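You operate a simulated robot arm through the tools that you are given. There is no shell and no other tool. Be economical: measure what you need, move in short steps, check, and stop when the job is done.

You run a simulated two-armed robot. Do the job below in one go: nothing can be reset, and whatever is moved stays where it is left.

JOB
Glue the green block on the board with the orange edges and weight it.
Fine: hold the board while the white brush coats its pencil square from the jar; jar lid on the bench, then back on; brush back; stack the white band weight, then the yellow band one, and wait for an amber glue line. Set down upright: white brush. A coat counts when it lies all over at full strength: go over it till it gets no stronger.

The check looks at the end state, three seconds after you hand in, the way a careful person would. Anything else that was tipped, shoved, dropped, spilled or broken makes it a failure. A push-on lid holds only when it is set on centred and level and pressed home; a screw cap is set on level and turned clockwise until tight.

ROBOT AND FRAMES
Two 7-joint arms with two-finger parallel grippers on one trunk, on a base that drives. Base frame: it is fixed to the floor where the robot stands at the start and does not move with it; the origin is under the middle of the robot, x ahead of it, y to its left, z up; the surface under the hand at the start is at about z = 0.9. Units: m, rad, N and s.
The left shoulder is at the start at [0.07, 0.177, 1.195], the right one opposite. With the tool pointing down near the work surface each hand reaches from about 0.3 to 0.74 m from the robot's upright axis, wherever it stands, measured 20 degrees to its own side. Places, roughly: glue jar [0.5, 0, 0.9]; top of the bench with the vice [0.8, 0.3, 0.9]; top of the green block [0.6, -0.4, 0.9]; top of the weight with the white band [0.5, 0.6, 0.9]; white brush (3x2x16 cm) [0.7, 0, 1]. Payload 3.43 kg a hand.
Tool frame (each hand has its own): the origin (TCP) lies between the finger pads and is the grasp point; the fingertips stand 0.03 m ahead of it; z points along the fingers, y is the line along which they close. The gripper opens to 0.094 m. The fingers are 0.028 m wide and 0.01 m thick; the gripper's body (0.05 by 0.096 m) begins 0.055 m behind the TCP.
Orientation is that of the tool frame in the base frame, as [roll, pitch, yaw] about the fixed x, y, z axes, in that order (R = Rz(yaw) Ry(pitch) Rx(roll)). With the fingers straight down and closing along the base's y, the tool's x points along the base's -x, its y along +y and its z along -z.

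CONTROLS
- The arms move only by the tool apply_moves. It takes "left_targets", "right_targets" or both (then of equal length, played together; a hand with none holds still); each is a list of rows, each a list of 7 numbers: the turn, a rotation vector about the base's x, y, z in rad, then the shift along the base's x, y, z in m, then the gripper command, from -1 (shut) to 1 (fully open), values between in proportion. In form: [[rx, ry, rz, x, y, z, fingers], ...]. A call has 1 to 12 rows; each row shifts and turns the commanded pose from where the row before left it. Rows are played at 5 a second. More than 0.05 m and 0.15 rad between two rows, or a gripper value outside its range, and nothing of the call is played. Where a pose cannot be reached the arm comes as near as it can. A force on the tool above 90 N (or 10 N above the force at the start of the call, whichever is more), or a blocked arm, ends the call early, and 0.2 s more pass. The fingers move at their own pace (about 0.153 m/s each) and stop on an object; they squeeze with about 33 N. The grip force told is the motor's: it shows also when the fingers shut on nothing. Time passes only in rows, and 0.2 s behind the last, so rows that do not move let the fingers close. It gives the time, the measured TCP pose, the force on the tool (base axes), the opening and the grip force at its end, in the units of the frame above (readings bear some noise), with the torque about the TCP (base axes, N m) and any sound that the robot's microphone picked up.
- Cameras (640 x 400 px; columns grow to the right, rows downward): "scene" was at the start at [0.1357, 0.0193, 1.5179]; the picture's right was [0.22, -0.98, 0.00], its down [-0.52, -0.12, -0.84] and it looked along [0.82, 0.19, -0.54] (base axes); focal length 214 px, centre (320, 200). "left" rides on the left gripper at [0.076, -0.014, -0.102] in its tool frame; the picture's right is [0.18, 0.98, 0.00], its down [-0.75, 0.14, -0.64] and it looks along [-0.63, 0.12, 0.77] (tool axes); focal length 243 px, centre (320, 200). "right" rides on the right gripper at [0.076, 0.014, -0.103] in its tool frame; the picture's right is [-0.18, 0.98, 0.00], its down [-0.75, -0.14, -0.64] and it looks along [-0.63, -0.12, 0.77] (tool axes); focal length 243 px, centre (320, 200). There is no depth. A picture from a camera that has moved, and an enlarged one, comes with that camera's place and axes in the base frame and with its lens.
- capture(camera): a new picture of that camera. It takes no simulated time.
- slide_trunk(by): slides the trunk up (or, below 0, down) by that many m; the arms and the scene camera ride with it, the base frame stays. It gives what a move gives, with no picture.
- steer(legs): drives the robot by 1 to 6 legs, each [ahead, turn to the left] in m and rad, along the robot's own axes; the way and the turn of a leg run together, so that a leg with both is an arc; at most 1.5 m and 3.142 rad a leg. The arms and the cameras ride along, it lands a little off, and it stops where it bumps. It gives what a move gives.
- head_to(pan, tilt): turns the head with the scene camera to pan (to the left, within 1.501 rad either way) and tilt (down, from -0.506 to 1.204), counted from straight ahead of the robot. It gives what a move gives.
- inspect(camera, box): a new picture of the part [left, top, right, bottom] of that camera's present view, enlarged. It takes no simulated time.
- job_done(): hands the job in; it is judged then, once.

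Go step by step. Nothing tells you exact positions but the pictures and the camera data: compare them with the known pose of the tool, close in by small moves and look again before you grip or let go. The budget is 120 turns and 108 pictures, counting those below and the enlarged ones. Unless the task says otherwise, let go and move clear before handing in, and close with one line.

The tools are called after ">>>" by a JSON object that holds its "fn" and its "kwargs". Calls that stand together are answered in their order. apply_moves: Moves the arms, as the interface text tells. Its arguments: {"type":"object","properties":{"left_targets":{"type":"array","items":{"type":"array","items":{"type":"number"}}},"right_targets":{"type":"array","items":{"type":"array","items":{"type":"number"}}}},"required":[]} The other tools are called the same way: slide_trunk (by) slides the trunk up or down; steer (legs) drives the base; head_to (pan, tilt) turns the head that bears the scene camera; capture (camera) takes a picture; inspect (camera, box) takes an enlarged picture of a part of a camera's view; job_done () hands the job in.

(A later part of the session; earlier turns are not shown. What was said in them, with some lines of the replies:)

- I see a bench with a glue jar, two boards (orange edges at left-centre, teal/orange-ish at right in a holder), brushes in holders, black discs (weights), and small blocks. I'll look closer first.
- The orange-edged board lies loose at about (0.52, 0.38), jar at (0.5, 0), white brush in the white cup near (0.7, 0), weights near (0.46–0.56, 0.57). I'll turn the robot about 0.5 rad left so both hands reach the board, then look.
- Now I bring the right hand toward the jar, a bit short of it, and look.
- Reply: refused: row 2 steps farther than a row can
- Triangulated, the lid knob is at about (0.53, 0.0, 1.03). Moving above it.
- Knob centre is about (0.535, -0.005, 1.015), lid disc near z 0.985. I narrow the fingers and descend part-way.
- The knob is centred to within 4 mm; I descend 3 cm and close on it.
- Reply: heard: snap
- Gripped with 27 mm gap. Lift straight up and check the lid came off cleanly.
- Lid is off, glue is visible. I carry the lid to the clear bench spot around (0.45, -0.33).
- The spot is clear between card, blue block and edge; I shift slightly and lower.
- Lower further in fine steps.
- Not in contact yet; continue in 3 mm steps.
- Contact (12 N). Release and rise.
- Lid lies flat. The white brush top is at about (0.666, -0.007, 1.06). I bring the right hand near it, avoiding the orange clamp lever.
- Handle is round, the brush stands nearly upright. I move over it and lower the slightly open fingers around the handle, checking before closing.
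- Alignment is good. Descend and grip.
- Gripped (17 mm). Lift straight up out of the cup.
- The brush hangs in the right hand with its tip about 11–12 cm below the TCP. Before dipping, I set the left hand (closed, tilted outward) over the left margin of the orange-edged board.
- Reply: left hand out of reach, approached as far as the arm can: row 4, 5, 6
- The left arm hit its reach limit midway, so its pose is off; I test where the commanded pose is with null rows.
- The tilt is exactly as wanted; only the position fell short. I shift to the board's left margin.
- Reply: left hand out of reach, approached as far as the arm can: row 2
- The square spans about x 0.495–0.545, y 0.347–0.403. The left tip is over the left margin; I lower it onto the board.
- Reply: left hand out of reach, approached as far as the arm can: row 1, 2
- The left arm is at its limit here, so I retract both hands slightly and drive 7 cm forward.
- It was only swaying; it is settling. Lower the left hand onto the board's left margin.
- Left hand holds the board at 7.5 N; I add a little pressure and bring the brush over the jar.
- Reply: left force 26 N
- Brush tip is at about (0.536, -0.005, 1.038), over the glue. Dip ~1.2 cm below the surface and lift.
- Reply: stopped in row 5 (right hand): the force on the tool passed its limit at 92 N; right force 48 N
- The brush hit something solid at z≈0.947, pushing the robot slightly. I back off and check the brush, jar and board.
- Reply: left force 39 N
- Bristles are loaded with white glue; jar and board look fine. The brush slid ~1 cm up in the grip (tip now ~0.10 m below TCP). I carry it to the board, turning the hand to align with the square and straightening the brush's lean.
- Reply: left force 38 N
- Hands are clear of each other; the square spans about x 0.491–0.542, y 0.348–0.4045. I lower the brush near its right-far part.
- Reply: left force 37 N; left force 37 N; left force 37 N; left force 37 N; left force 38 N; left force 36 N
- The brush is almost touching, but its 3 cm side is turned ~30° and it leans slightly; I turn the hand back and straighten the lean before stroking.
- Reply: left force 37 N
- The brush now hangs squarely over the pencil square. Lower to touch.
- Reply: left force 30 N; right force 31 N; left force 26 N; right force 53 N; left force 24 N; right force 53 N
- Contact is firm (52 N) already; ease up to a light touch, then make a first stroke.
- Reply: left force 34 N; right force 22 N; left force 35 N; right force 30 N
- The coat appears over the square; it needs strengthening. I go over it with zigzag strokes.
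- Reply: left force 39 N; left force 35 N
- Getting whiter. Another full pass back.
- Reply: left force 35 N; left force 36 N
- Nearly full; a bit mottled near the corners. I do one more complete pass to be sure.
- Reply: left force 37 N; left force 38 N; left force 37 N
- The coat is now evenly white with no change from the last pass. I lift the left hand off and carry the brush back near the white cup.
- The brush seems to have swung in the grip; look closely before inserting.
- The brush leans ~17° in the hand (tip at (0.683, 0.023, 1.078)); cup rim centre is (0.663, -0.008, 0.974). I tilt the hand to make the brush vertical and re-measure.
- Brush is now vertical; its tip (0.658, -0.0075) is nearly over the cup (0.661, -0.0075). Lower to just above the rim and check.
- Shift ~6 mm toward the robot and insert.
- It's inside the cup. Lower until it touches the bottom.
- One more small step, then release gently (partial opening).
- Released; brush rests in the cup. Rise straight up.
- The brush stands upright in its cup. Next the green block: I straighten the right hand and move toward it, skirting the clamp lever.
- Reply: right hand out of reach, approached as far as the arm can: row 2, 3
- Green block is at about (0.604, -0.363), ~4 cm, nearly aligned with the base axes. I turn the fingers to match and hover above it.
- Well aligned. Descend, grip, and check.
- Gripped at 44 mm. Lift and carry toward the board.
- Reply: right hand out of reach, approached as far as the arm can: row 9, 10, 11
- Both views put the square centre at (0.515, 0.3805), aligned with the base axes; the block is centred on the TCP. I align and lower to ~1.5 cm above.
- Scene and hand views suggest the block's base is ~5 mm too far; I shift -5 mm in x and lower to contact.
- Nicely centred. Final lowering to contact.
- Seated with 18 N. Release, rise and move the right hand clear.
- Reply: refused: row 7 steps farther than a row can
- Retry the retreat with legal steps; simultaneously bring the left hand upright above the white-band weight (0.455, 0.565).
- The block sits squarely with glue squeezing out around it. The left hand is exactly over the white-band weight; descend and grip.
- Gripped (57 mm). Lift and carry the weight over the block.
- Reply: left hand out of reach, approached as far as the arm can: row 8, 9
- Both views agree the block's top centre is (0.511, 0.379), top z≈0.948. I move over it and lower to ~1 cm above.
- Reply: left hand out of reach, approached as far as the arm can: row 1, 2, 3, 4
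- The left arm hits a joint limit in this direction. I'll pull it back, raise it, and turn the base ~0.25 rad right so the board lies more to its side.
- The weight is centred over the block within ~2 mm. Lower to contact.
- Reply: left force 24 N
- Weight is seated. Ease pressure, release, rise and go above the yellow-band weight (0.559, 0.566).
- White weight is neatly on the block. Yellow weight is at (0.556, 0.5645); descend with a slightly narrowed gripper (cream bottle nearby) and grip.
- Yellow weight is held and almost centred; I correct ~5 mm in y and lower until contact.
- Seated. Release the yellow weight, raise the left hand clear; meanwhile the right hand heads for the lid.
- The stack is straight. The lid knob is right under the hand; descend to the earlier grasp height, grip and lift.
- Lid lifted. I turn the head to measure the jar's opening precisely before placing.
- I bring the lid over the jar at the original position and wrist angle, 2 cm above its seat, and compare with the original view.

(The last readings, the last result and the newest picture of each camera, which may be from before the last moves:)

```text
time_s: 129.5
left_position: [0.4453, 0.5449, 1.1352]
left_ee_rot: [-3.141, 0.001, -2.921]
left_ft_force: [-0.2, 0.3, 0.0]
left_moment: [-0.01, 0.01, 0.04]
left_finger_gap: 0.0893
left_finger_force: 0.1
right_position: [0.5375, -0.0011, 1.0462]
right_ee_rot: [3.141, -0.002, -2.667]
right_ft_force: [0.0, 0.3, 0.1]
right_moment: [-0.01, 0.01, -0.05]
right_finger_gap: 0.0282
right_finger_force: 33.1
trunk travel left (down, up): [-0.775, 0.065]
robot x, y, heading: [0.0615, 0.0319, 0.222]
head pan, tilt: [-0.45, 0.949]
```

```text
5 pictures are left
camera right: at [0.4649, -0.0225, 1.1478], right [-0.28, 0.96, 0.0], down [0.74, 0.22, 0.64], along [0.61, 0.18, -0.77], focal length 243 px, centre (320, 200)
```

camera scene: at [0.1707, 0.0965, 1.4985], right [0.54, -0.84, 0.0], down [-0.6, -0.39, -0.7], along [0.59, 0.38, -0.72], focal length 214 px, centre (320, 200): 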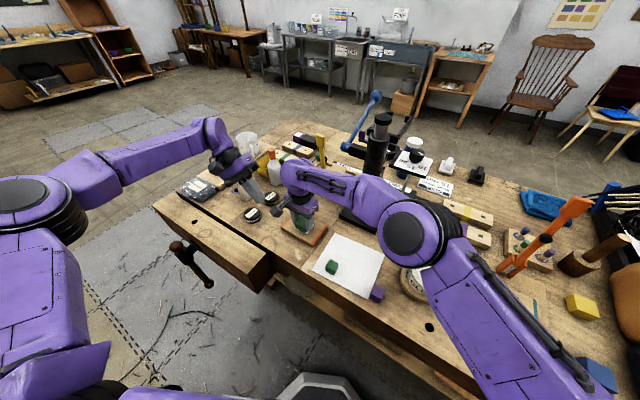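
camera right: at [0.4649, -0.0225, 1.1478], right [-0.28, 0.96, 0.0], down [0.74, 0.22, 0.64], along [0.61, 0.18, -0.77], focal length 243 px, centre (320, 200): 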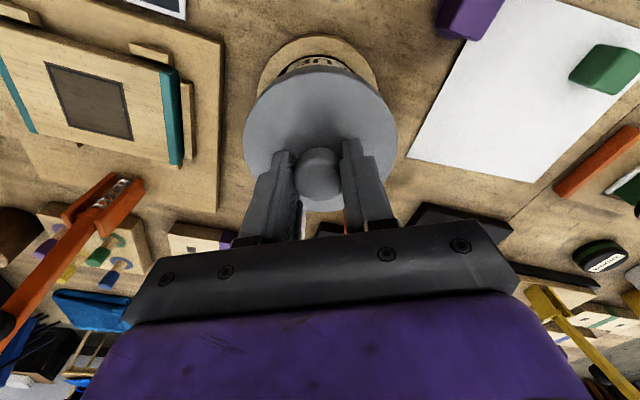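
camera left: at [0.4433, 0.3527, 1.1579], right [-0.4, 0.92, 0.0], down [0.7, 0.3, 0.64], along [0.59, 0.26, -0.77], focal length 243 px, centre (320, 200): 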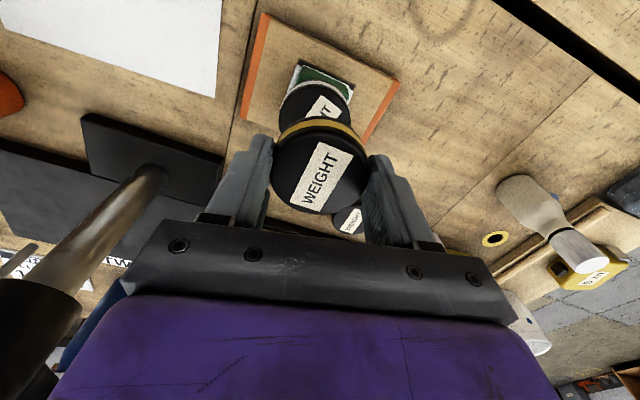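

The view matches the original seated one (saucer edge exactly where predicted), so the lid is centred. Lower and press home.

>>> {"fn": "apply_moves", "kwargs": {"right_targets": [[0, 0, 0, -0.0005, -0.001, -0.01, -1], [0, 0, 0, 0, 0, -0.006, -1], [0, 0, 0, 0, 0, 0, -1]]}}

>>> {"fn": "apply_moves", "kwargs": {"right_targets": [[0, 0, 0, 0, 0, -0.003, -1], [0, 0, 0, 0, 0, 0, -1]]}}

>>> {"fn": "apply_moves", "kwargs": {"right_targets": [[0, 0, 0, 0, 0, -0.003, -1], [0, 0, 0, 0, 0, 0, -1]]}}

>>> {"fn": "apply_moves", "kwargs": {"right_targets": [[0, 0, 0, 0, 0, -0.002, -1], [0, 0, 0, 0, 0, 0, -1]]}}

```text
time_s: 130.3
left_position: [0.4448, 0.544, 1.1347]
left_ee_rot: [3.14, -0.001, -2.92]
left_ft_force: [-0.4, -0.6, 0.6]
left_moment: [-0.01, 0.01, 0.02]
left_finger_gap: 0.0894
left_finger_force: 0.0
right_position: [0.5374, -0.0017, 1.0302]
right_ee_rot: [3.14, 0.0, -2.668]
right_ft_force: [3.0, 0.6, -1.1]
right_moment: [0.04, -0.06, -0.05]
right_finger_gap: 0.0284
right_finger_force: 33.0
trunk travel left (down, up): [-0.775, 0.065]
robot x, y, heading: [0.0589, 0.0305, 0.223]
head pan, tilt: [-0.45, 0.949]
```

```text
time_s: 130.9
left_position: [0.4456, 0.544, 1.1354]
left_ee_rot: [3.141, 0.001, -2.92]
left_ft_force: [-0.4, -0.2, -0.2]
left_moment: [-0.03, 0.01, -0.01]
left_finger_gap: 0.0895
left_finger_force: 0.0
right_position: [0.5386, -0.0023, 1.0272]
right_ee_rot: [3.141, -0.002, -2.669]
right_ft_force: [3.2, 2.5, 0.7]
right_moment: [0.14, -0.21, 0.03]
right_finger_gap: 0.0285
right_finger_force: 33.3
trunk travel left (down, up): [-0.775, 0.065]
robot x, y, heading: [0.0619, 0.0308, 0.221]
head pan, tilt: [-0.45, 0.949]
```

```text
time_s: 131.5
left_position: [0.4463, 0.5437, 1.134]
left_ee_rot: [3.138, -0.002, -2.919]
left_ft_force: [0.0, -0.1, 0.1]
left_moment: [-0.03, 0.03, 0.03]
left_finger_gap: 0.0888
left_finger_force: 0.1
right_position: [0.5374, -0.0023, 1.0237]
right_ee_rot: [3.139, -0.004, -2.668]
right_ft_force: [2.7, 2.7, -1.5]
right_moment: [0.17, -0.08, 0.05]
right_finger_gap: 0.0278
right_finger_force: 32.9
trunk travel left (down, up): [-0.775, 0.065]
robot x, y, heading: [0.0622, 0.0322, 0.218]
head pan, tilt: [-0.45, 0.949]
```

```text
time_s: 132.1
left_position: [0.4452, 0.5443, 1.1352]
left_ee_rot: [-3.141, -0.001, -2.92]
left_ft_force: [0.2, -0.6, -0.2]
left_moment: [0.01, 0.05, -0.02]
left_finger_gap: 0.0891
left_finger_force: 0.1
right_position: [0.5373, -0.002, 1.024]
right_ee_rot: [3.141, -0.001, -2.666]
right_ft_force: [3.7, -0.3, 10.7]
right_moment: [-0.19, 0.08, 0.11]
right_finger_gap: 0.0275
right_finger_force: 32.8
trunk travel left (down, up): [-0.775, 0.065]
robot x, y, heading: [0.0614, 0.0316, 0.224]
head pan, tilt: [-0.45, 0.949]
```

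It slid in and touches at the seated height; press further for the snap.

>>> {"fn": "apply_moves", "kwargs": {"right_targets": [[0, 0, 0, 0, 0, -0.003, -1], [0, 0, 0, 0, 0, 0, -1]]}}

>>> {"fn": "apply_moves", "kwargs": {"right_targets": [[0, 0, 0, 0, 0, -0.003, -1], [0, 0, 0, 0, 0, 0, -1]]}}

```text
time_s: 132.7
left_position: [0.4434, 0.5433, 1.1367]
left_ee_rot: [3.141, 0.001, -2.918]
left_ft_force: [-0.6, 0.4, -0.3]
left_moment: [-0.01, 0.01, 0.02]
left_finger_gap: 0.0892
left_finger_force: 0.1
right_position: [0.5372, -0.0022, 1.0242]
right_ee_rot: [-3.141, 0.007, -2.667]
right_ft_force: [12.8, -2.0, 46.1]
right_moment: [-0.14, 0.47, 0.14]
right_finger_gap: 0.0278
right_finger_force: 32.7
trunk travel left (down, up): [-0.775, 0.065]
robot x, y, heading: [0.0627, 0.0282, 0.22]
head pan, tilt: [-0.45, 0.949]
```

```text
time_s: 133.3
left_position: [0.4414, 0.5432, 1.1373]
left_ee_rot: [-3.141, 0.005, -2.921]
left_ft_force: [-0.1, -0.2, -0.8]
left_moment: [-0.01, 0.01, 0.03]
left_finger_gap: 0.0894
left_finger_force: 0.1
right_position: [0.5362, -0.0015, 1.0236]
right_ee_rot: [-3.14, 0.018, -2.669]
right_ft_force: [14.2, -7.8, 71.9]
right_moment: [-0.06, 0.42, 0.3]
right_finger_gap: 0.0275
right_finger_force: 33.1
trunk travel left (down, up): [-0.775, 0.065]
robot x, y, heading: [0.0585, 0.033, 0.218]
head pan, tilt: [-0.45, 0.949]
```

>>> {"fn": "apply_moves", "kwargs": {"right_targets": [[0, 0, 0, 0, 0, -0.0012, -1], [0, 0, 0, 0, 0, 0, -1], [0, 0, 0, 0, 0, 0, -1]]}}

>>> {"fn": "inspect", "kwargs": {"camera": "scene", "box": [280, 160, 360, 240]}}

```text
time_s: 134.1
left_position: [0.4391, 0.5433, 1.1381]
left_ee_rot: [-3.141, 0.004, -2.92]
left_ft_force: [0.3, -0.1, -0.2]
left_moment: [-0.01, 0.02, -0.01]
left_finger_gap: 0.0893
left_finger_force: 0.1
right_position: [0.5367, -0.002, 1.0226]
right_ee_rot: [-3.137, 0.017, -2.671]
right_ft_force: [13.5, -7.6, 77.0]
right_moment: [-0.76, -0.33, -0.01]
right_finger_gap: 0.0276
right_finger_force: 32.7
trunk travel left (down, up): [-0.775, 0.065]
robot x, y, heading: [0.0615, 0.0316, 0.224]
head pan, tilt: [-0.45, 0.949]
```

```text
5.00 times, centred on (320, 200) of scene
camera zoom: at [0.1725, 0.0246, 1.4874], right [-0.23, -0.97, 0.0], down [-0.79, 0.18, -0.59], along [0.57, -0.13, -0.81], focal length 1072 px, centre (320, 200)
```

zoom: 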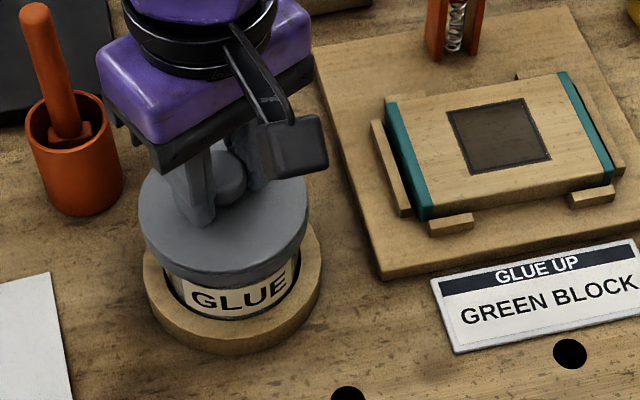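

The lid looks seated and level, but no snap was heard. I release, rise, and press straight down on the knob with closed fingers.

>>> {"fn": "apply_moves", "kwargs": {"right_targets": [[0, 0, 0, 0, 0, 0.006, -1], [0, 0, 0, 0, 0, 0, 0.1], [0, 0, 0, 0, 0, 0, 0.1], [0, 0, 0, 0, 0, 0.03, 0.1], [0, 0, 0, 0, 0, 0.03, 0.1], [0, 0, 0, 0, 0, 0, -1], [0, 0, 0, 0, 0, 0, -1]]}}

>>> {"fn": "apply_moves", "kwargs": {"right_targets": [[0, 0, 0, 0, 0, -0.015, -1], [0, 0, 0, 0, 0, -0.008, -1], [0, 0, 0, 0, 0, 0, -1]]}}

```text
time_s: 135.7
left_position: [0.4452, 0.5432, 1.1344]
left_ee_rot: [-3.141, 0.001, -2.92]
left_ft_force: [0.6, 0.6, 0.4]
left_moment: [-0.04, -0.03, 0.02]
left_finger_gap: 0.0892
left_finger_force: 0.1
right_position: [0.5366, -0.0025, 1.0816]
right_ee_rot: [3.14, -0.001, -2.668]
right_ft_force: [0.7, 0.3, 0.1]
right_moment: [0.01, 0.0, -0.02]
right_finger_gap: 0.0
right_finger_force: 33.0
trunk travel left (down, up): [-0.775, 0.065]
robot x, y, heading: [0.0587, 0.0322, 0.221]
head pan, tilt: [-0.45, 0.949]
heard: snap
```

```text
time_s: 136.5
left_position: [0.4448, 0.5438, 1.1349]
left_ee_rot: [3.139, 0.0, -2.919]
left_ft_force: [-0.5, 0.4, -0.5]
left_moment: [0.01, 0.01, 0.0]
left_finger_gap: 0.0892
left_finger_force: 0.0
right_position: [0.5353, -0.0023, 1.0587]
right_ee_rot: [3.141, -0.002, -2.667]
right_ft_force: [-0.3, -0.8, 0.1]
right_moment: [0.01, 0.02, -0.03]
right_finger_gap: 0.0001
right_finger_force: 33.5
trunk travel left (down, up): [-0.775, 0.065]
robot x, y, heading: [0.0613, 0.0302, 0.223]
head pan, tilt: [-0.45, 0.949]
```

A snap sounded on release – the lid is likely locked. I still press the knob top to make sure it's home.

>>> {"fn": "apply_moves", "kwargs": {"right_targets": [[0, 0, 0, 0.001, 0, -0.005, -1], [0, 0, 0, 0, 0, -0.004, -1], [0, 0, 0, 0, 0, 0, -1]]}}

>>> {"fn": "apply_moves", "kwargs": {"right_targets": [[0, 0, 0, 0, 0, -0.004, -1], [0, 0, 0, 0, 0, 0, -1]]}}

>>> {"fn": "apply_moves", "kwargs": {"right_targets": [[0, 0, 0, 0, 0, -0.003, -1], [0, 0, 0, 0, 0, 0, -1]]}}

```text
time_s: 137.3
left_position: [0.4453, 0.5438, 1.135]
left_ee_rot: [3.141, 0.0, -2.92]
left_ft_force: [0.5, -0.3, 0.0]
left_moment: [0.0, -0.03, -0.01]
left_finger_gap: 0.0894
left_finger_force: 0.1
right_position: [0.5373, -0.0029, 1.0495]
right_ee_rot: [-3.141, -0.001, -2.67]
right_ft_force: [-1.0, 0.2, -0.6]
right_moment: [0.0, -0.04, -0.01]
right_finger_gap: 0.0001
right_finger_force: 33.4
trunk travel left (down, up): [-0.775, 0.065]
robot x, y, heading: [0.062, 0.0327, 0.221]
head pan, tilt: [-0.45, 0.949]
```

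```text
time_s: 137.9
left_position: [0.4433, 0.5427, 1.1351]
left_ee_rot: [-3.141, 0.001, -2.92]
left_ft_force: [0.4, 1.1, 0.4]
left_moment: [-0.02, 0.0, 0.03]
left_finger_gap: 0.0893
left_finger_force: 0.0
right_position: [0.5358, -0.0017, 1.0491]
right_ee_rot: [-3.141, 0.006, -2.667]
right_ft_force: [7.9, -3.1, 32.6]
right_moment: [-0.12, -0.12, 0.13]
right_finger_gap: 0.0
right_finger_force: 33.2
trunk travel left (down, up): [-0.775, 0.065]
robot x, y, heading: [0.0638, 0.0334, 0.222]
head pan, tilt: [-0.45, 0.949]
```

```text
time_s: 138.5
left_position: [0.4413, 0.5422, 1.1363]
left_ee_rot: [-3.141, 0.004, -2.921]
left_ft_force: [0.6, 1.4, 0.6]
left_moment: [0.01, 0.06, 0.0]
left_finger_gap: 0.0891
left_finger_force: 0.1
right_position: [0.5375, -0.0018, 1.0476]
right_ee_rot: [-3.139, 0.016, -2.672]
right_ft_force: [14.8, -9.7, 65.7]
right_moment: [-0.5, -0.05, 0.37]
right_finger_gap: 0.0001
right_finger_force: 33.7
trunk travel left (down, up): [-0.775, 0.065]
robot x, y, heading: [0.0617, 0.029, 0.219]
head pan, tilt: [-0.45, 0.949]
```

Firm, no further travel: the lid is home. I raise the right hand clear and look at the glue line (4→ few pictures left, so I let time pass first).

>>> {"fn": "apply_moves", "kwargs": {"right_targets": [[0, 0, 0, 0, 0, 0.008, -1], [0, 0, 0, 0, 0, 0.03, -1], [0, 0, 0, 0, 0, 0.045, -1], [0, 0, 0, 0, 0, 0.045, -1], [0, 0, 0, -0.03, -0.03, 0.02, -1], [0, 0, 0, -0.03, -0.03, 0.02, -1], [0, 0, 0, -0.03, -0.03, 0, -1], [0, 0, 0, 0, 0, 0, -1], [0, 0, 0, 0, 0, 0, -1], [0, 0, 0, 0, 0, 0, -1], [0, 0, 0, 0, 0, 0, -1], [0, 0, 0, 0, 0, 0, -1]], "left_targets": [[0, 0, 0, 0, 0, 0, 0.9], [0, 0, 0, -0.03, 0, 0.03, 0.9], [0, 0, 0, -0.03, 0, 0.03, 0.9], [0, 0, 0, -0.02, 0, 0.03, 0.9], [0, 0, 0, 0, 0, 0, 0.9], [0, 0, 0, 0, 0, 0, 0.9], [0, 0, 0, 0, 0, 0, 0.9], [0, 0, 0, 0, 0, 0, 0.9], [0, 0, 0, 0, 0, 0, 0.9], [0, 0, 0, 0, 0, 0, 0.9], [0, 0, 0, 0, 0, 0, 0.9], [0, 0, 0, 0, 0, 0, 0.9]]}}

>>> {"fn": "head_to", "kwargs": {"pan": 0.2, "tilt": 0.8}}

>>> {"fn": "inspect", "kwargs": {"camera": "scene", "box": [230, 160, 470, 310]}}

```text
time_s: 141.1
left_position: [0.3658, 0.5468, 1.2262]
left_ee_rot: [3.14, -0.004, -2.921]
left_ft_force: [0.1, -0.1, -0.3]
left_moment: [0.02, -0.01, -0.01]
left_finger_gap: 0.089
left_finger_force: 0.1
left hand out of reach, approached as far as the arm can: row 4
right_position: [0.4496, -0.0955, 1.2127]
right_ee_rot: [3.139, -0.002, -2.669]
right_ft_force: [0.4, 0.1, -0.1]
right_moment: [-0.03, -0.03, -0.01]
right_finger_gap: 0.0004
right_finger_force: 32.9
trunk travel left (down, up): [-0.775, 0.065]
robot x, y, heading: [0.0642, 0.0308, 0.22]
head pan, tilt: [-0.45, 0.949]
```

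```text
time_s: 142.1
left_position: [0.3661, 0.5478, 1.2263]
left_ee_rot: [3.139, -0.004, -2.92]
left_ft_force: [-0.3, 1.0, -0.1]
left_moment: [0.03, 0.01, -0.02]
left_finger_gap: 0.0892
left_finger_force: 0.1
right_position: [0.4498, -0.0949, 1.2118]
right_ee_rot: [3.142, -0.002, -2.669]
right_ft_force: [-0.1, -0.4, 0.0]
right_moment: [0.01, -0.01, 0.0]
right_finger_gap: 0.0001
right_finger_force: 32.8
trunk travel left (down, up): [-0.775, 0.065]
robot x, y, heading: [0.0601, 0.0296, 0.222]
head pan, tilt: [0.201, 0.799]
```

```text
2.67 times, centred on (350, 235) of scene
camera zoom: at [0.1826, 0.0748, 1.4981], right [0.41, -0.91, 0.0], down [-0.65, -0.29, -0.7], along [0.64, 0.29, -0.72], focal length 572 px, centre (240, 107)
```

zoom: 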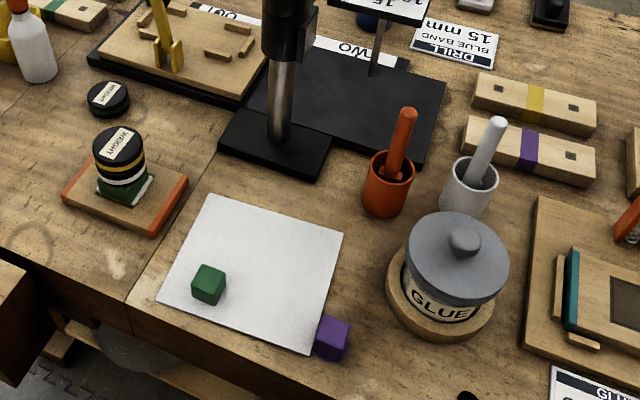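

Everything is in place, but the glue line is still white. I wait.

>>> {"fn": "apply_moves", "kwargs": {"left_targets": [[0, 0, 0, 0, 0, 0, 0.9], [0, 0, 0, 0, 0, 0, 0.9], [0, 0, 0, 0, 0, 0, 0.9], [0, 0, 0, 0, 0, 0, 0.9], [0, 0, 0, 0, 0, 0, 0.9], [0, 0, 0, 0, 0, 0, 0.9], [0, 0, 0, 0, 0, 0, 0.9], [0, 0, 0, 0, 0, 0, 0.9], [0, 0, 0, 0, 0, 0, 0.9], [0, 0, 0, 0, 0, 0, 0.9], [0, 0, 0, 0, 0, 0, 0.9], [0, 0, 0, 0, 0, 0, 0.9]]}}

>>> {"fn": "apply_moves", "kwargs": {"left_targets": [[0, 0, 0, 0, 0, 0, 0.9], [0, 0, 0, 0, 0, 0, 0.9], [0, 0, 0, 0, 0, 0, 0.9], [0, 0, 0, 0, 0, 0, 0.9], [0, 0, 0, 0, 0, 0, 0.9], [0, 0, 0, 0, 0, 0, 0.9], [0, 0, 0, 0, 0, 0, 0.9], [0, 0, 0, 0, 0, 0, 0.9], [0, 0, 0, 0, 0, 0, 0.9], [0, 0, 0, 0, 0, 0, 0.9], [0, 0, 0, 0, 0, 0, 0.9], [0, 0, 0, 0, 0, 0, 0.9]]}}

>>> {"fn": "apply_moves", "kwargs": {"left_targets": [[0, 0, 0, 0, 0, 0, 0.9], [0, 0, 0, 0, 0, 0, 0.9], [0, 0, 0, 0, 0, 0, 0.9], [0, 0, 0, 0, 0, 0, 0.9], [0, 0, 0, 0, 0, 0, 0.9], [0, 0, 0, 0, 0, 0, 0.9], [0, 0, 0, 0, 0, 0, 0.9], [0, 0, 0, 0, 0, 0, 0.9], [0, 0, 0, 0, 0, 0, 0.9], [0, 0, 0, 0, 0, 0, 0.9], [0, 0, 0, 0, 0, 0, 0.9], [0, 0, 0, 0, 0, 0, 0.9]]}}

>>> {"fn": "apply_moves", "kwargs": {"left_targets": [[0, 0, 0, 0, 0, 0, 0.9], [0, 0, 0, 0, 0, 0, 0.9], [0, 0, 0, 0, 0, 0, 0.9], [0, 0, 0, 0, 0, 0, 0.9], [0, 0, 0, 0, 0, 0, 0.9], [0, 0, 0, 0, 0, 0, 0.9], [0, 0, 0, 0, 0, 0, 0.9], [0, 0, 0, 0, 0, 0, 0.9], [0, 0, 0, 0, 0, 0, 0.9], [0, 0, 0, 0, 0, 0, 0.9], [0, 0, 0, 0, 0, 0, 0.9], [0, 0, 0, 0, 0, 0, 0.9]]}}

>>> {"fn": "apply_moves", "kwargs": {"left_targets": [[0, 0, 0, 0, 0, 0, 0.9], [0, 0, 0, 0, 0, 0, 0.9], [0, 0, 0, 0, 0, 0, 0.9], [0, 0, 0, 0, 0, 0, 0.9], [0, 0, 0, 0, 0, 0, 0.9], [0, 0, 0, 0, 0, 0, 0.9], [0, 0, 0, 0, 0, 0, 0.9], [0, 0, 0, 0, 0, 0, 0.9], [0, 0, 0, 0, 0, 0, 0.9], [0, 0, 0, 0, 0, 0, 0.9], [0, 0, 0, 0, 0, 0, 0.9], [0, 0, 0, 0, 0, 0, 0.9]]}}

>>> {"fn": "apply_moves", "kwargs": {"left_targets": [[0, 0, 0, 0, 0, 0, 0.9], [0, 0, 0, 0, 0, 0, 0.9], [0, 0, 0, 0, 0, 0, 0.9], [0, 0, 0, 0, 0, 0, 0.9], [0, 0, 0, 0, 0, 0, 0.9], [0, 0, 0, 0, 0, 0, 0.9], [0, 0, 0, 0, 0, 0, 0.9], [0, 0, 0, 0, 0, 0, 0.9], [0, 0, 0, 0, 0, 0, 0.9], [0, 0, 0, 0, 0, 0, 0.9], [0, 0, 0, 0, 0, 0, 0.9], [0, 0, 0, 0, 0, 0, 0.9]]}}

>>> {"fn": "apply_moves", "kwargs": {"left_targets": [[0, 0, 0, 0, 0, 0, 0.9], [0, 0, 0, 0, 0, 0, 0.9], [0, 0, 0, 0, 0, 0, 0.9], [0, 0, 0, 0, 0, 0, 0.9], [0, 0, 0, 0, 0, 0, 0.9], [0, 0, 0, 0, 0, 0, 0.9], [0, 0, 0, 0, 0, 0, 0.9], [0, 0, 0, 0, 0, 0, 0.9], [0, 0, 0, 0, 0, 0, 0.9], [0, 0, 0, 0, 0, 0, 0.9], [0, 0, 0, 0, 0, 0, 0.9], [0, 0, 0, 0, 0, 0, 0.9]]}}

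>>> {"fn": "apply_moves", "kwargs": {"left_targets": [[0, 0, 0, 0, 0, 0, 0.9], [0, 0, 0, 0, 0, 0, 0.9], [0, 0, 0, 0, 0, 0, 0.9], [0, 0, 0, 0, 0, 0, 0.9], [0, 0, 0, 0, 0, 0, 0.9], [0, 0, 0, 0, 0, 0, 0.9], [0, 0, 0, 0, 0, 0, 0.9], [0, 0, 0, 0, 0, 0, 0.9], [0, 0, 0, 0, 0, 0, 0.9], [0, 0, 0, 0, 0, 0, 0.9], [0, 0, 0, 0, 0, 0, 0.9], [0, 0, 0, 0, 0, 0, 0.9]]}}

>>> {"fn": "apply_moves", "kwargs": {"left_targets": [[0, 0, 0, 0, 0, 0, 0.9], [0, 0, 0, 0, 0, 0, 0.9], [0, 0, 0, 0, 0, 0, 0.9], [0, 0, 0, 0, 0, 0, 0.9], [0, 0, 0, 0, 0, 0, 0.9], [0, 0, 0, 0, 0, 0, 0.9], [0, 0, 0, 0, 0, 0, 0.9], [0, 0, 0, 0, 0, 0, 0.9], [0, 0, 0, 0, 0, 0, 0.9], [0, 0, 0, 0, 0, 0, 0.9], [0, 0, 0, 0, 0, 0, 0.9], [0, 0, 0, 0, 0, 0, 0.9]]}}

>>> {"fn": "apply_moves", "kwargs": {"left_targets": [[0, 0, 0, 0, 0, 0, 0.9], [0, 0, 0, 0, 0, 0, 0.9], [0, 0, 0, 0, 0, 0, 0.9], [0, 0, 0, 0, 0, 0, 0.9], [0, 0, 0, 0, 0, 0, 0.9], [0, 0, 0, 0, 0, 0, 0.9], [0, 0, 0, 0, 0, 0, 0.9], [0, 0, 0, 0, 0, 0, 0.9], [0, 0, 0, 0, 0, 0, 0.9], [0, 0, 0, 0, 0, 0, 0.9], [0, 0, 0, 0, 0, 0, 0.9], [0, 0, 0, 0, 0, 0, 0.9]]}}

>>> {"fn": "inspect", "kwargs": {"camera": "scene", "box": [240, 190, 320, 255]}}

```text
time_s: 144.7
left_position: [0.3667, 0.5461, 1.227]
left_ee_rot: [3.14, -0.005, -2.919]
left_ft_force: [0.1, -0.5, -0.4]
left_moment: [0.0, 0.01, 0.0]
left_finger_gap: 0.0891
left_finger_force: 0.0
right_position: [0.4501, -0.0943, 1.2109]
right_ee_rot: [-3.142, 0.001, -2.669]
right_ft_force: [-0.3, 0.1, -0.5]
right_moment: [-0.03, -0.01, 0.02]
right_finger_gap: 0.0
right_finger_force: 33.0
trunk travel left (down, up): [-0.775, 0.065]
robot x, y, heading: [0.062, 0.0332, 0.224]
head pan, tilt: [0.201, 0.799]
```

```text
time_s: 147.3
left_position: [0.3666, 0.5475, 1.2253]
left_ee_rot: [3.14, -0.004, -2.92]
left_ft_force: [0.1, -0.7, -1.6]
left_moment: [-0.02, 0.02, -0.02]
left_finger_gap: 0.0892
left_finger_force: 0.0
right_position: [0.4496, -0.0947, 1.2117]
right_ee_rot: [-3.141, -0.003, -2.67]
right_ft_force: [-0.2, -0.1, 0.0]
right_moment: [-0.03, 0.01, 0.01]
right_finger_gap: 0.0
right_finger_force: 32.8
trunk travel left (down, up): [-0.775, 0.065]
robot x, y, heading: [0.0622, 0.0297, 0.219]
head pan, tilt: [0.201, 0.799]
```

```text
time_s: 149.9
left_position: [0.3661, 0.546, 1.227]
left_ee_rot: [3.141, -0.003, -2.92]
left_ft_force: [-0.2, -0.5, -0.6]
left_moment: [-0.01, -0.01, 0.03]
left_finger_gap: 0.0892
left_finger_force: 0.0
right_position: [0.4501, -0.0944, 1.2115]
right_ee_rot: [-3.14, -0.001, -2.668]
right_ft_force: [0.1, 0.1, -0.6]
right_moment: [-0.03, 0.02, 0.02]
right_finger_gap: 0.0
right_finger_force: 33.1
trunk travel left (down, up): [-0.775, 0.065]
robot x, y, heading: [0.0613, 0.0275, 0.225]
head pan, tilt: [0.201, 0.799]
```

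```text
time_s: 152.5
left_position: [0.3671, 0.5476, 1.2254]
left_ee_rot: [-3.141, -0.004, -2.922]
left_ft_force: [-0.4, 0.5, -0.5]
left_moment: [-0.02, 0.02, -0.01]
left_finger_gap: 0.0893
left_finger_force: 0.1
right_position: [0.45, -0.0948, 1.212]
right_ee_rot: [-3.141, -0.002, -2.669]
right_ft_force: [0.7, -0.4, 0.3]
right_moment: [0.02, 0.0, 0.0]
right_finger_gap: 0.0
right_finger_force: 32.9
trunk travel left (down, up): [-0.775, 0.065]
robot x, y, heading: [0.0639, 0.0292, 0.221]
head pan, tilt: [0.201, 0.799]
```

```text
time_s: 155.1
left_position: [0.3674, 0.5476, 1.2257]
left_ee_rot: [3.14, -0.004, -2.918]
left_ft_force: [-0.9, -0.7, -0.1]
left_moment: [0.01, 0.0, 0.01]
left_finger_gap: 0.0894
left_finger_force: 0.1
right_position: [0.4501, -0.0951, 1.2115]
right_ee_rot: [3.14, 0.0, -2.669]
right_ft_force: [-0.9, 0.3, -0.7]
right_moment: [0.05, -0.01, -0.01]
right_finger_gap: 0.0
right_finger_force: 33.3
trunk travel left (down, up): [-0.775, 0.065]
robot x, y, heading: [0.0616, 0.0343, 0.22]
head pan, tilt: [0.201, 0.799]
```

```text
time_s: 157.7
left_position: [0.3674, 0.5467, 1.2257]
left_ee_rot: [3.138, -0.003, -2.919]
left_ft_force: [0.8, -0.1, -0.1]
left_moment: [-0.03, 0.0, 0.01]
left_finger_gap: 0.0893
left_finger_force: 0.0
right_position: [0.4498, -0.0948, 1.2118]
right_ee_rot: [-3.141, -0.002, -2.668]
right_ft_force: [-0.4, 0.1, -0.3]
right_moment: [-0.01, 0.0, 0.04]
right_finger_gap: 0.0
right_finger_force: 32.8
trunk travel left (down, up): [-0.775, 0.065]
robot x, y, heading: [0.0612, 0.0298, 0.219]
head pan, tilt: [0.201, 0.799]
```

```text
time_s: 160.3
left_position: [0.366, 0.5466, 1.2261]
left_ee_rot: [-3.141, -0.001, -2.919]
left_ft_force: [-0.7, 0.3, 0.4]
left_moment: [0.03, 0.01, -0.01]
left_finger_gap: 0.0894
left_finger_force: 0.2
right_position: [0.4494, -0.0947, 1.2111]
right_ee_rot: [3.141, -0.002, -2.668]
right_ft_force: [0.2, 0.2, 0.3]
right_moment: [0.0, -0.01, -0.01]
right_finger_gap: 0.0001
right_finger_force: 32.5
trunk travel left (down, up): [-0.775, 0.065]
robot x, y, heading: [0.0627, 0.0329, 0.227]
head pan, tilt: [0.201, 0.799]
```

```text
time_s: 162.9
left_position: [0.3674, 0.5478, 1.2263]
left_ee_rot: [3.141, -0.004, -2.918]
left_ft_force: [-0.1, -0.9, 0.1]
left_moment: [0.0, -0.03, 0.0]
left_finger_gap: 0.0894
left_finger_force: 0.0
right_position: [0.449, -0.0955, 1.2139]
right_ee_rot: [-3.141, -0.001, -2.67]
right_ft_force: [0.6, 0.6, -0.5]
right_moment: [-0.01, 0.02, 0.02]
right_finger_gap: 0.0002
right_finger_force: 33.0
trunk travel left (down, up): [-0.775, 0.065]
robot x, y, heading: [0.0596, 0.0338, 0.223]
head pan, tilt: [0.201, 0.799]
```

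```text
time_s: 165.5
left_position: [0.3668, 0.5468, 1.2263]
left_ee_rot: [3.14, -0.003, -2.919]
left_ft_force: [0.6, 0.3, -0.6]
left_moment: [-0.04, 0.0, 0.01]
left_finger_gap: 0.0891
left_finger_force: 0.1
right_position: [0.4492, -0.095, 1.2106]
right_ee_rot: [3.14, -0.002, -2.669]
right_ft_force: [0.1, -0.2, -0.5]
right_moment: [-0.02, 0.04, 0.01]
right_finger_gap: 0.0
right_finger_force: 32.7
trunk travel left (down, up): [-0.775, 0.065]
robot x, y, heading: [0.0611, 0.0326, 0.224]
head pan, tilt: [0.201, 0.799]
```

```text
time_s: 168.1
left_position: [0.3669, 0.5478, 1.2273]
left_ee_rot: [3.14, -0.003, -2.92]
left_ft_force: [0.8, -0.1, 0.4]
left_moment: [-0.02, 0.01, 0.01]
left_finger_gap: 0.0891
left_finger_force: 0.0
right_position: [0.4501, -0.096, 1.2119]
right_ee_rot: [-3.141, -0.001, -2.669]
right_ft_force: [0.6, 0.8, -0.2]
right_moment: [0.02, -0.01, 0.01]
right_finger_gap: 0.0001
right_finger_force: 33.0
trunk travel left (down, up): [-0.775, 0.065]
robot x, y, heading: [0.0602, 0.0286, 0.219]
head pan, tilt: [0.201, 0.799]
```

```text
6.15 times, centred on (280, 222) of scene
camera zoom: at [0.1825, 0.075, 1.4981], right [0.41, -0.91, 0.0], down [-0.65, -0.29, -0.7], along [0.64, 0.29, -0.72], focal length 1320 px, centre (566, 62)
```

zoom: 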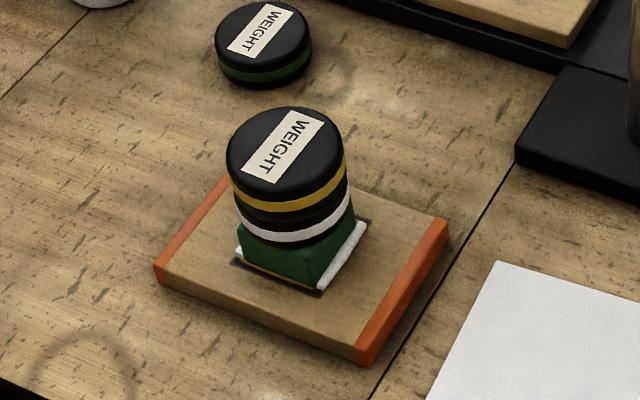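

An amber line now shows along the block's base. I wait a little more to be sure, then take a closer look.

>>> {"fn": "apply_moves", "kwargs": {"left_targets": [[0, 0, 0, 0, 0, 0, 0.9], [0, 0, 0, 0, 0, 0, 0.9], [0, 0, 0, 0, 0, 0, 0.9], [0, 0, 0, 0, 0, 0, 0.9], [0, 0, 0, 0, 0, 0, 0.9], [0, 0, 0, 0, 0, 0, 0.9], [0, 0, 0, 0, 0, 0, 0.9], [0, 0, 0, 0, 0, 0, 0.9], [0, 0, 0, 0, 0, 0, 0.9], [0, 0, 0, 0, 0, 0, 0.9], [0, 0, 0, 0, 0, 0, 0.9], [0, 0, 0, 0, 0, 0, 0.9]]}}

>>> {"fn": "apply_moves", "kwargs": {"left_targets": [[0, 0, 0, 0, 0, 0, 0.9], [0, 0, 0, 0, 0, 0, 0.9], [0, 0, 0, 0, 0, 0, 0.9], [0, 0, 0, 0, 0, 0, 0.9], [0, 0, 0, 0, 0, 0, 0.9], [0, 0, 0, 0, 0, 0, 0.9], [0, 0, 0, 0, 0, 0, 0.9], [0, 0, 0, 0, 0, 0, 0.9], [0, 0, 0, 0, 0, 0, 0.9], [0, 0, 0, 0, 0, 0, 0.9], [0, 0, 0, 0, 0, 0, 0.9], [0, 0, 0, 0, 0, 0, 0.9]]}}

>>> {"fn": "apply_moves", "kwargs": {"left_targets": [[0, 0, 0, 0, 0, 0, 0.9], [0, 0, 0, 0, 0, 0, 0.9], [0, 0, 0, 0, 0, 0, 0.9], [0, 0, 0, 0, 0, 0, 0.9], [0, 0, 0, 0, 0, 0, 0.9], [0, 0, 0, 0, 0, 0, 0.9], [0, 0, 0, 0, 0, 0, 0.9], [0, 0, 0, 0, 0, 0, 0.9], [0, 0, 0, 0, 0, 0, 0.9], [0, 0, 0, 0, 0, 0, 0.9], [0, 0, 0, 0, 0, 0, 0.9], [0, 0, 0, 0, 0, 0, 0.9]]}}

>>> {"fn": "apply_moves", "kwargs": {"left_targets": [[0, 0, 0, 0, 0, 0, 0.9], [0, 0, 0, 0, 0, 0, 0.9], [0, 0, 0, 0, 0, 0, 0.9], [0, 0, 0, 0, 0, 0, 0.9], [0, 0, 0, 0, 0, 0, 0.9], [0, 0, 0, 0, 0, 0, 0.9], [0, 0, 0, 0, 0, 0, 0.9], [0, 0, 0, 0, 0, 0, 0.9], [0, 0, 0, 0, 0, 0, 0.9], [0, 0, 0, 0, 0, 0, 0.9], [0, 0, 0, 0, 0, 0, 0.9], [0, 0, 0, 0, 0, 0, 0.9]]}}

>>> {"fn": "apply_moves", "kwargs": {"left_targets": [[0, 0, 0, 0, 0, 0, 0.9], [0, 0, 0, 0, 0, 0, 0.9], [0, 0, 0, 0, 0, 0, 0.9], [0, 0, 0, 0, 0, 0, 0.9], [0, 0, 0, 0, 0, 0, 0.9], [0, 0, 0, 0, 0, 0, 0.9], [0, 0, 0, 0, 0, 0, 0.9], [0, 0, 0, 0, 0, 0, 0.9], [0, 0, 0, 0, 0, 0, 0.9], [0, 0, 0, 0, 0, 0, 0.9], [0, 0, 0, 0, 0, 0, 0.9], [0, 0, 0, 0, 0, 0, 0.9]]}}

>>> {"fn": "apply_moves", "kwargs": {"left_targets": [[0, 0, 0, 0, 0, 0, 0.9], [0, 0, 0, 0, 0, 0, 0.9], [0, 0, 0, 0, 0, 0, 0.9], [0, 0, 0, 0, 0, 0, 0.9], [0, 0, 0, 0, 0, 0, 0.9], [0, 0, 0, 0, 0, 0, 0.9], [0, 0, 0, 0, 0, 0, 0.9], [0, 0, 0, 0, 0, 0, 0.9], [0, 0, 0, 0, 0, 0, 0.9], [0, 0, 0, 0, 0, 0, 0.9], [0, 0, 0, 0, 0, 0, 0.9], [0, 0, 0, 0, 0, 0, 0.9]]}}

>>> {"fn": "inspect", "kwargs": {"camera": "scene", "box": [262, 210, 292, 230]}}

```text
time_s: 170.7
left_position: [0.366, 0.5463, 1.2271]
left_ee_rot: [-3.14, -0.004, -2.92]
left_ft_force: [-0.1, -0.4, 0.2]
left_moment: [0.05, -0.02, -0.01]
left_finger_gap: 0.0893
left_finger_force: 0.1
right_position: [0.4492, -0.0942, 1.2111]
right_ee_rot: [3.141, -0.002, -2.668]
right_ft_force: [-0.2, -0.5, -0.2]
right_moment: [0.01, -0.01, -0.01]
right_finger_gap: 0.0001
right_finger_force: 32.6
trunk travel left (down, up): [-0.775, 0.065]
robot x, y, heading: [0.0633, 0.03, 0.22]
head pan, tilt: [0.201, 0.799]
```

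```text
time_s: 173.3
left_position: [0.3673, 0.5475, 1.2273]
left_ee_rot: [3.14, -0.004, -2.92]
left_ft_force: [1.1, 0.4, 0.4]
left_moment: [-0.01, -0.01, -0.01]
left_finger_gap: 0.0892
left_finger_force: 0.2
right_position: [0.4493, -0.0949, 1.2127]
right_ee_rot: [-3.141, -0.002, -2.669]
right_ft_force: [-0.8, 0.1, -0.1]
right_moment: [0.01, 0.02, 0.02]
right_finger_gap: 0.0
right_finger_force: 32.6
trunk travel left (down, up): [-0.775, 0.065]
robot x, y, heading: [0.0623, 0.0309, 0.221]
head pan, tilt: [0.201, 0.799]
```

```text
time_s: 175.9
left_position: [0.3673, 0.548, 1.2276]
left_ee_rot: [3.139, -0.003, -2.92]
left_ft_force: [0.9, 0.3, -0.6]
left_moment: [0.0, 0.03, -0.01]
left_finger_gap: 0.0892
left_finger_force: 0.1
right_position: [0.4495, -0.0932, 1.2119]
right_ee_rot: [-3.141, -0.003, -2.666]
right_ft_force: [-0.4, -0.1, 0.1]
right_moment: [0.02, 0.01, -0.01]
right_finger_gap: 0.0
right_finger_force: 33.0
trunk travel left (down, up): [-0.775, 0.065]
robot x, y, heading: [0.0616, 0.0337, 0.226]
head pan, tilt: [0.201, 0.799]
```

```text
time_s: 178.5
left_position: [0.3673, 0.5477, 1.2274]
left_ee_rot: [3.141, -0.003, -2.922]
left_ft_force: [-0.2, 0.2, 0.7]
left_moment: [-0.03, 0.02, 0.02]
left_finger_gap: 0.0894
left_finger_force: 0.1
right_position: [0.4502, -0.0941, 1.2116]
right_ee_rot: [3.141, 0.0, -2.668]
right_ft_force: [-0.4, -0.3, -0.3]
right_moment: [0.0, 0.0, -0.01]
right_finger_gap: 0.0
right_finger_force: 32.4
trunk travel left (down, up): [-0.775, 0.065]
robot x, y, heading: [0.0625, 0.0309, 0.223]
head pan, tilt: [0.201, 0.799]
```

```text
time_s: 181.1
left_position: [0.3667, 0.5474, 1.226]
left_ee_rot: [3.138, -0.003, -2.92]
left_ft_force: [-0.4, 0.1, 0.3]
left_moment: [-0.03, 0.01, 0.02]
left_finger_gap: 0.0895
left_finger_force: 0.0
right_position: [0.4495, -0.0954, 1.2114]
right_ee_rot: [3.141, -0.004, -2.668]
right_ft_force: [-0.9, 0.3, 0.6]
right_moment: [-0.02, 0.03, -0.03]
right_finger_gap: 0.0001
right_finger_force: 32.7
trunk travel left (down, up): [-0.775, 0.065]
robot x, y, heading: [0.0588, 0.033, 0.22]
head pan, tilt: [0.201, 0.799]
```

```text
time_s: 183.7
left_position: [0.3666, 0.5478, 1.2269]
left_ee_rot: [3.141, -0.005, -2.917]
left_ft_force: [0.1, -0.4, -0.2]
left_moment: [-0.05, -0.02, -0.01]
left_finger_gap: 0.0892
left_finger_force: 0.0
right_position: [0.4495, -0.0947, 1.2112]
right_ee_rot: [3.141, -0.001, -2.667]
right_ft_force: [-0.8, -0.9, -0.3]
right_moment: [-0.02, 0.0, 0.01]
right_finger_gap: 0.0
right_finger_force: 33.0
trunk travel left (down, up): [-0.775, 0.065]
robot x, y, heading: [0.0618, 0.0254, 0.216]
head pan, tilt: [0.201, 0.799]
```

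```text
16.00 times, centred on (277, 220) of scene
camera zoom: at [0.1825, 0.075, 1.4981], right [0.41, -0.91, 0.0], down [-0.65, -0.29, -0.7], along [0.64, 0.29, -0.72], focal length 3432 px, centre (1008, -120)
```

zoom: 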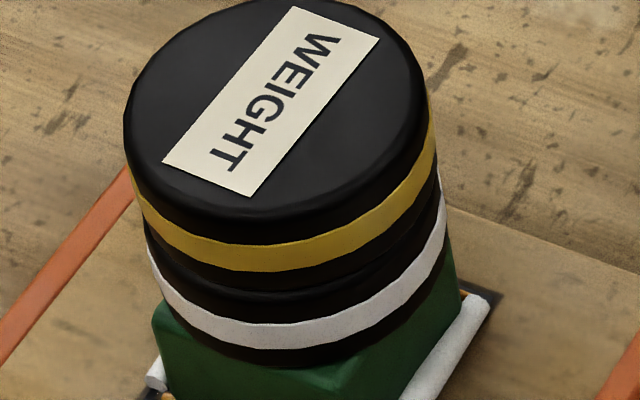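

>>> {"fn": "inspect", "kwargs": {"camera": "scene", "box": [264, 218, 292, 236]}}

```text
16.00 times, centred on (278, 227) of scene
camera zoom: at [0.1825, 0.075, 1.4981], right [0.41, -0.91, 0.0], down [-0.65, -0.29, -0.7], along [0.64, 0.29, -0.72], focal length 3432 px, centre (992, -232)
```

zoom: 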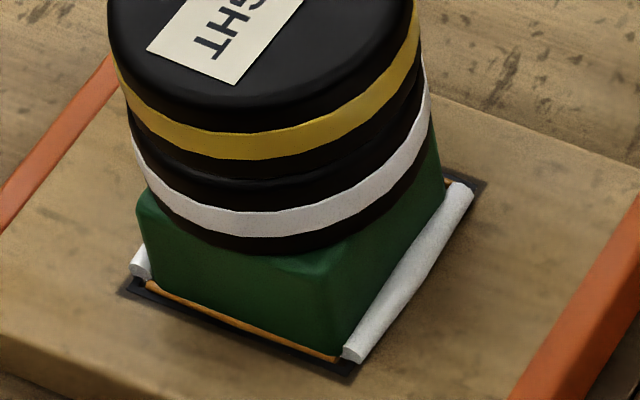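

The glue line along the block's base is amber, the weights are stacked straight, the lid and brush are back, and both hands are clear. Handing in.

>>> {"fn": "job_done", "kwargs": {}}

```text
The job is handed in.
```

I glued the green block onto the pencil square of the orange-edged board. The white-band weight and then the yellow-band weight are stacked on it, and the glue line along the block's base is amber. The white brush is upright in its cup and the lid is pressed onto the jar; the snap came as I let go of the knob, and it didn't sink further when I pressed it again. The brush hit something solid in the jar at 92 N while dipping; the jar looked unharmed afterwards.
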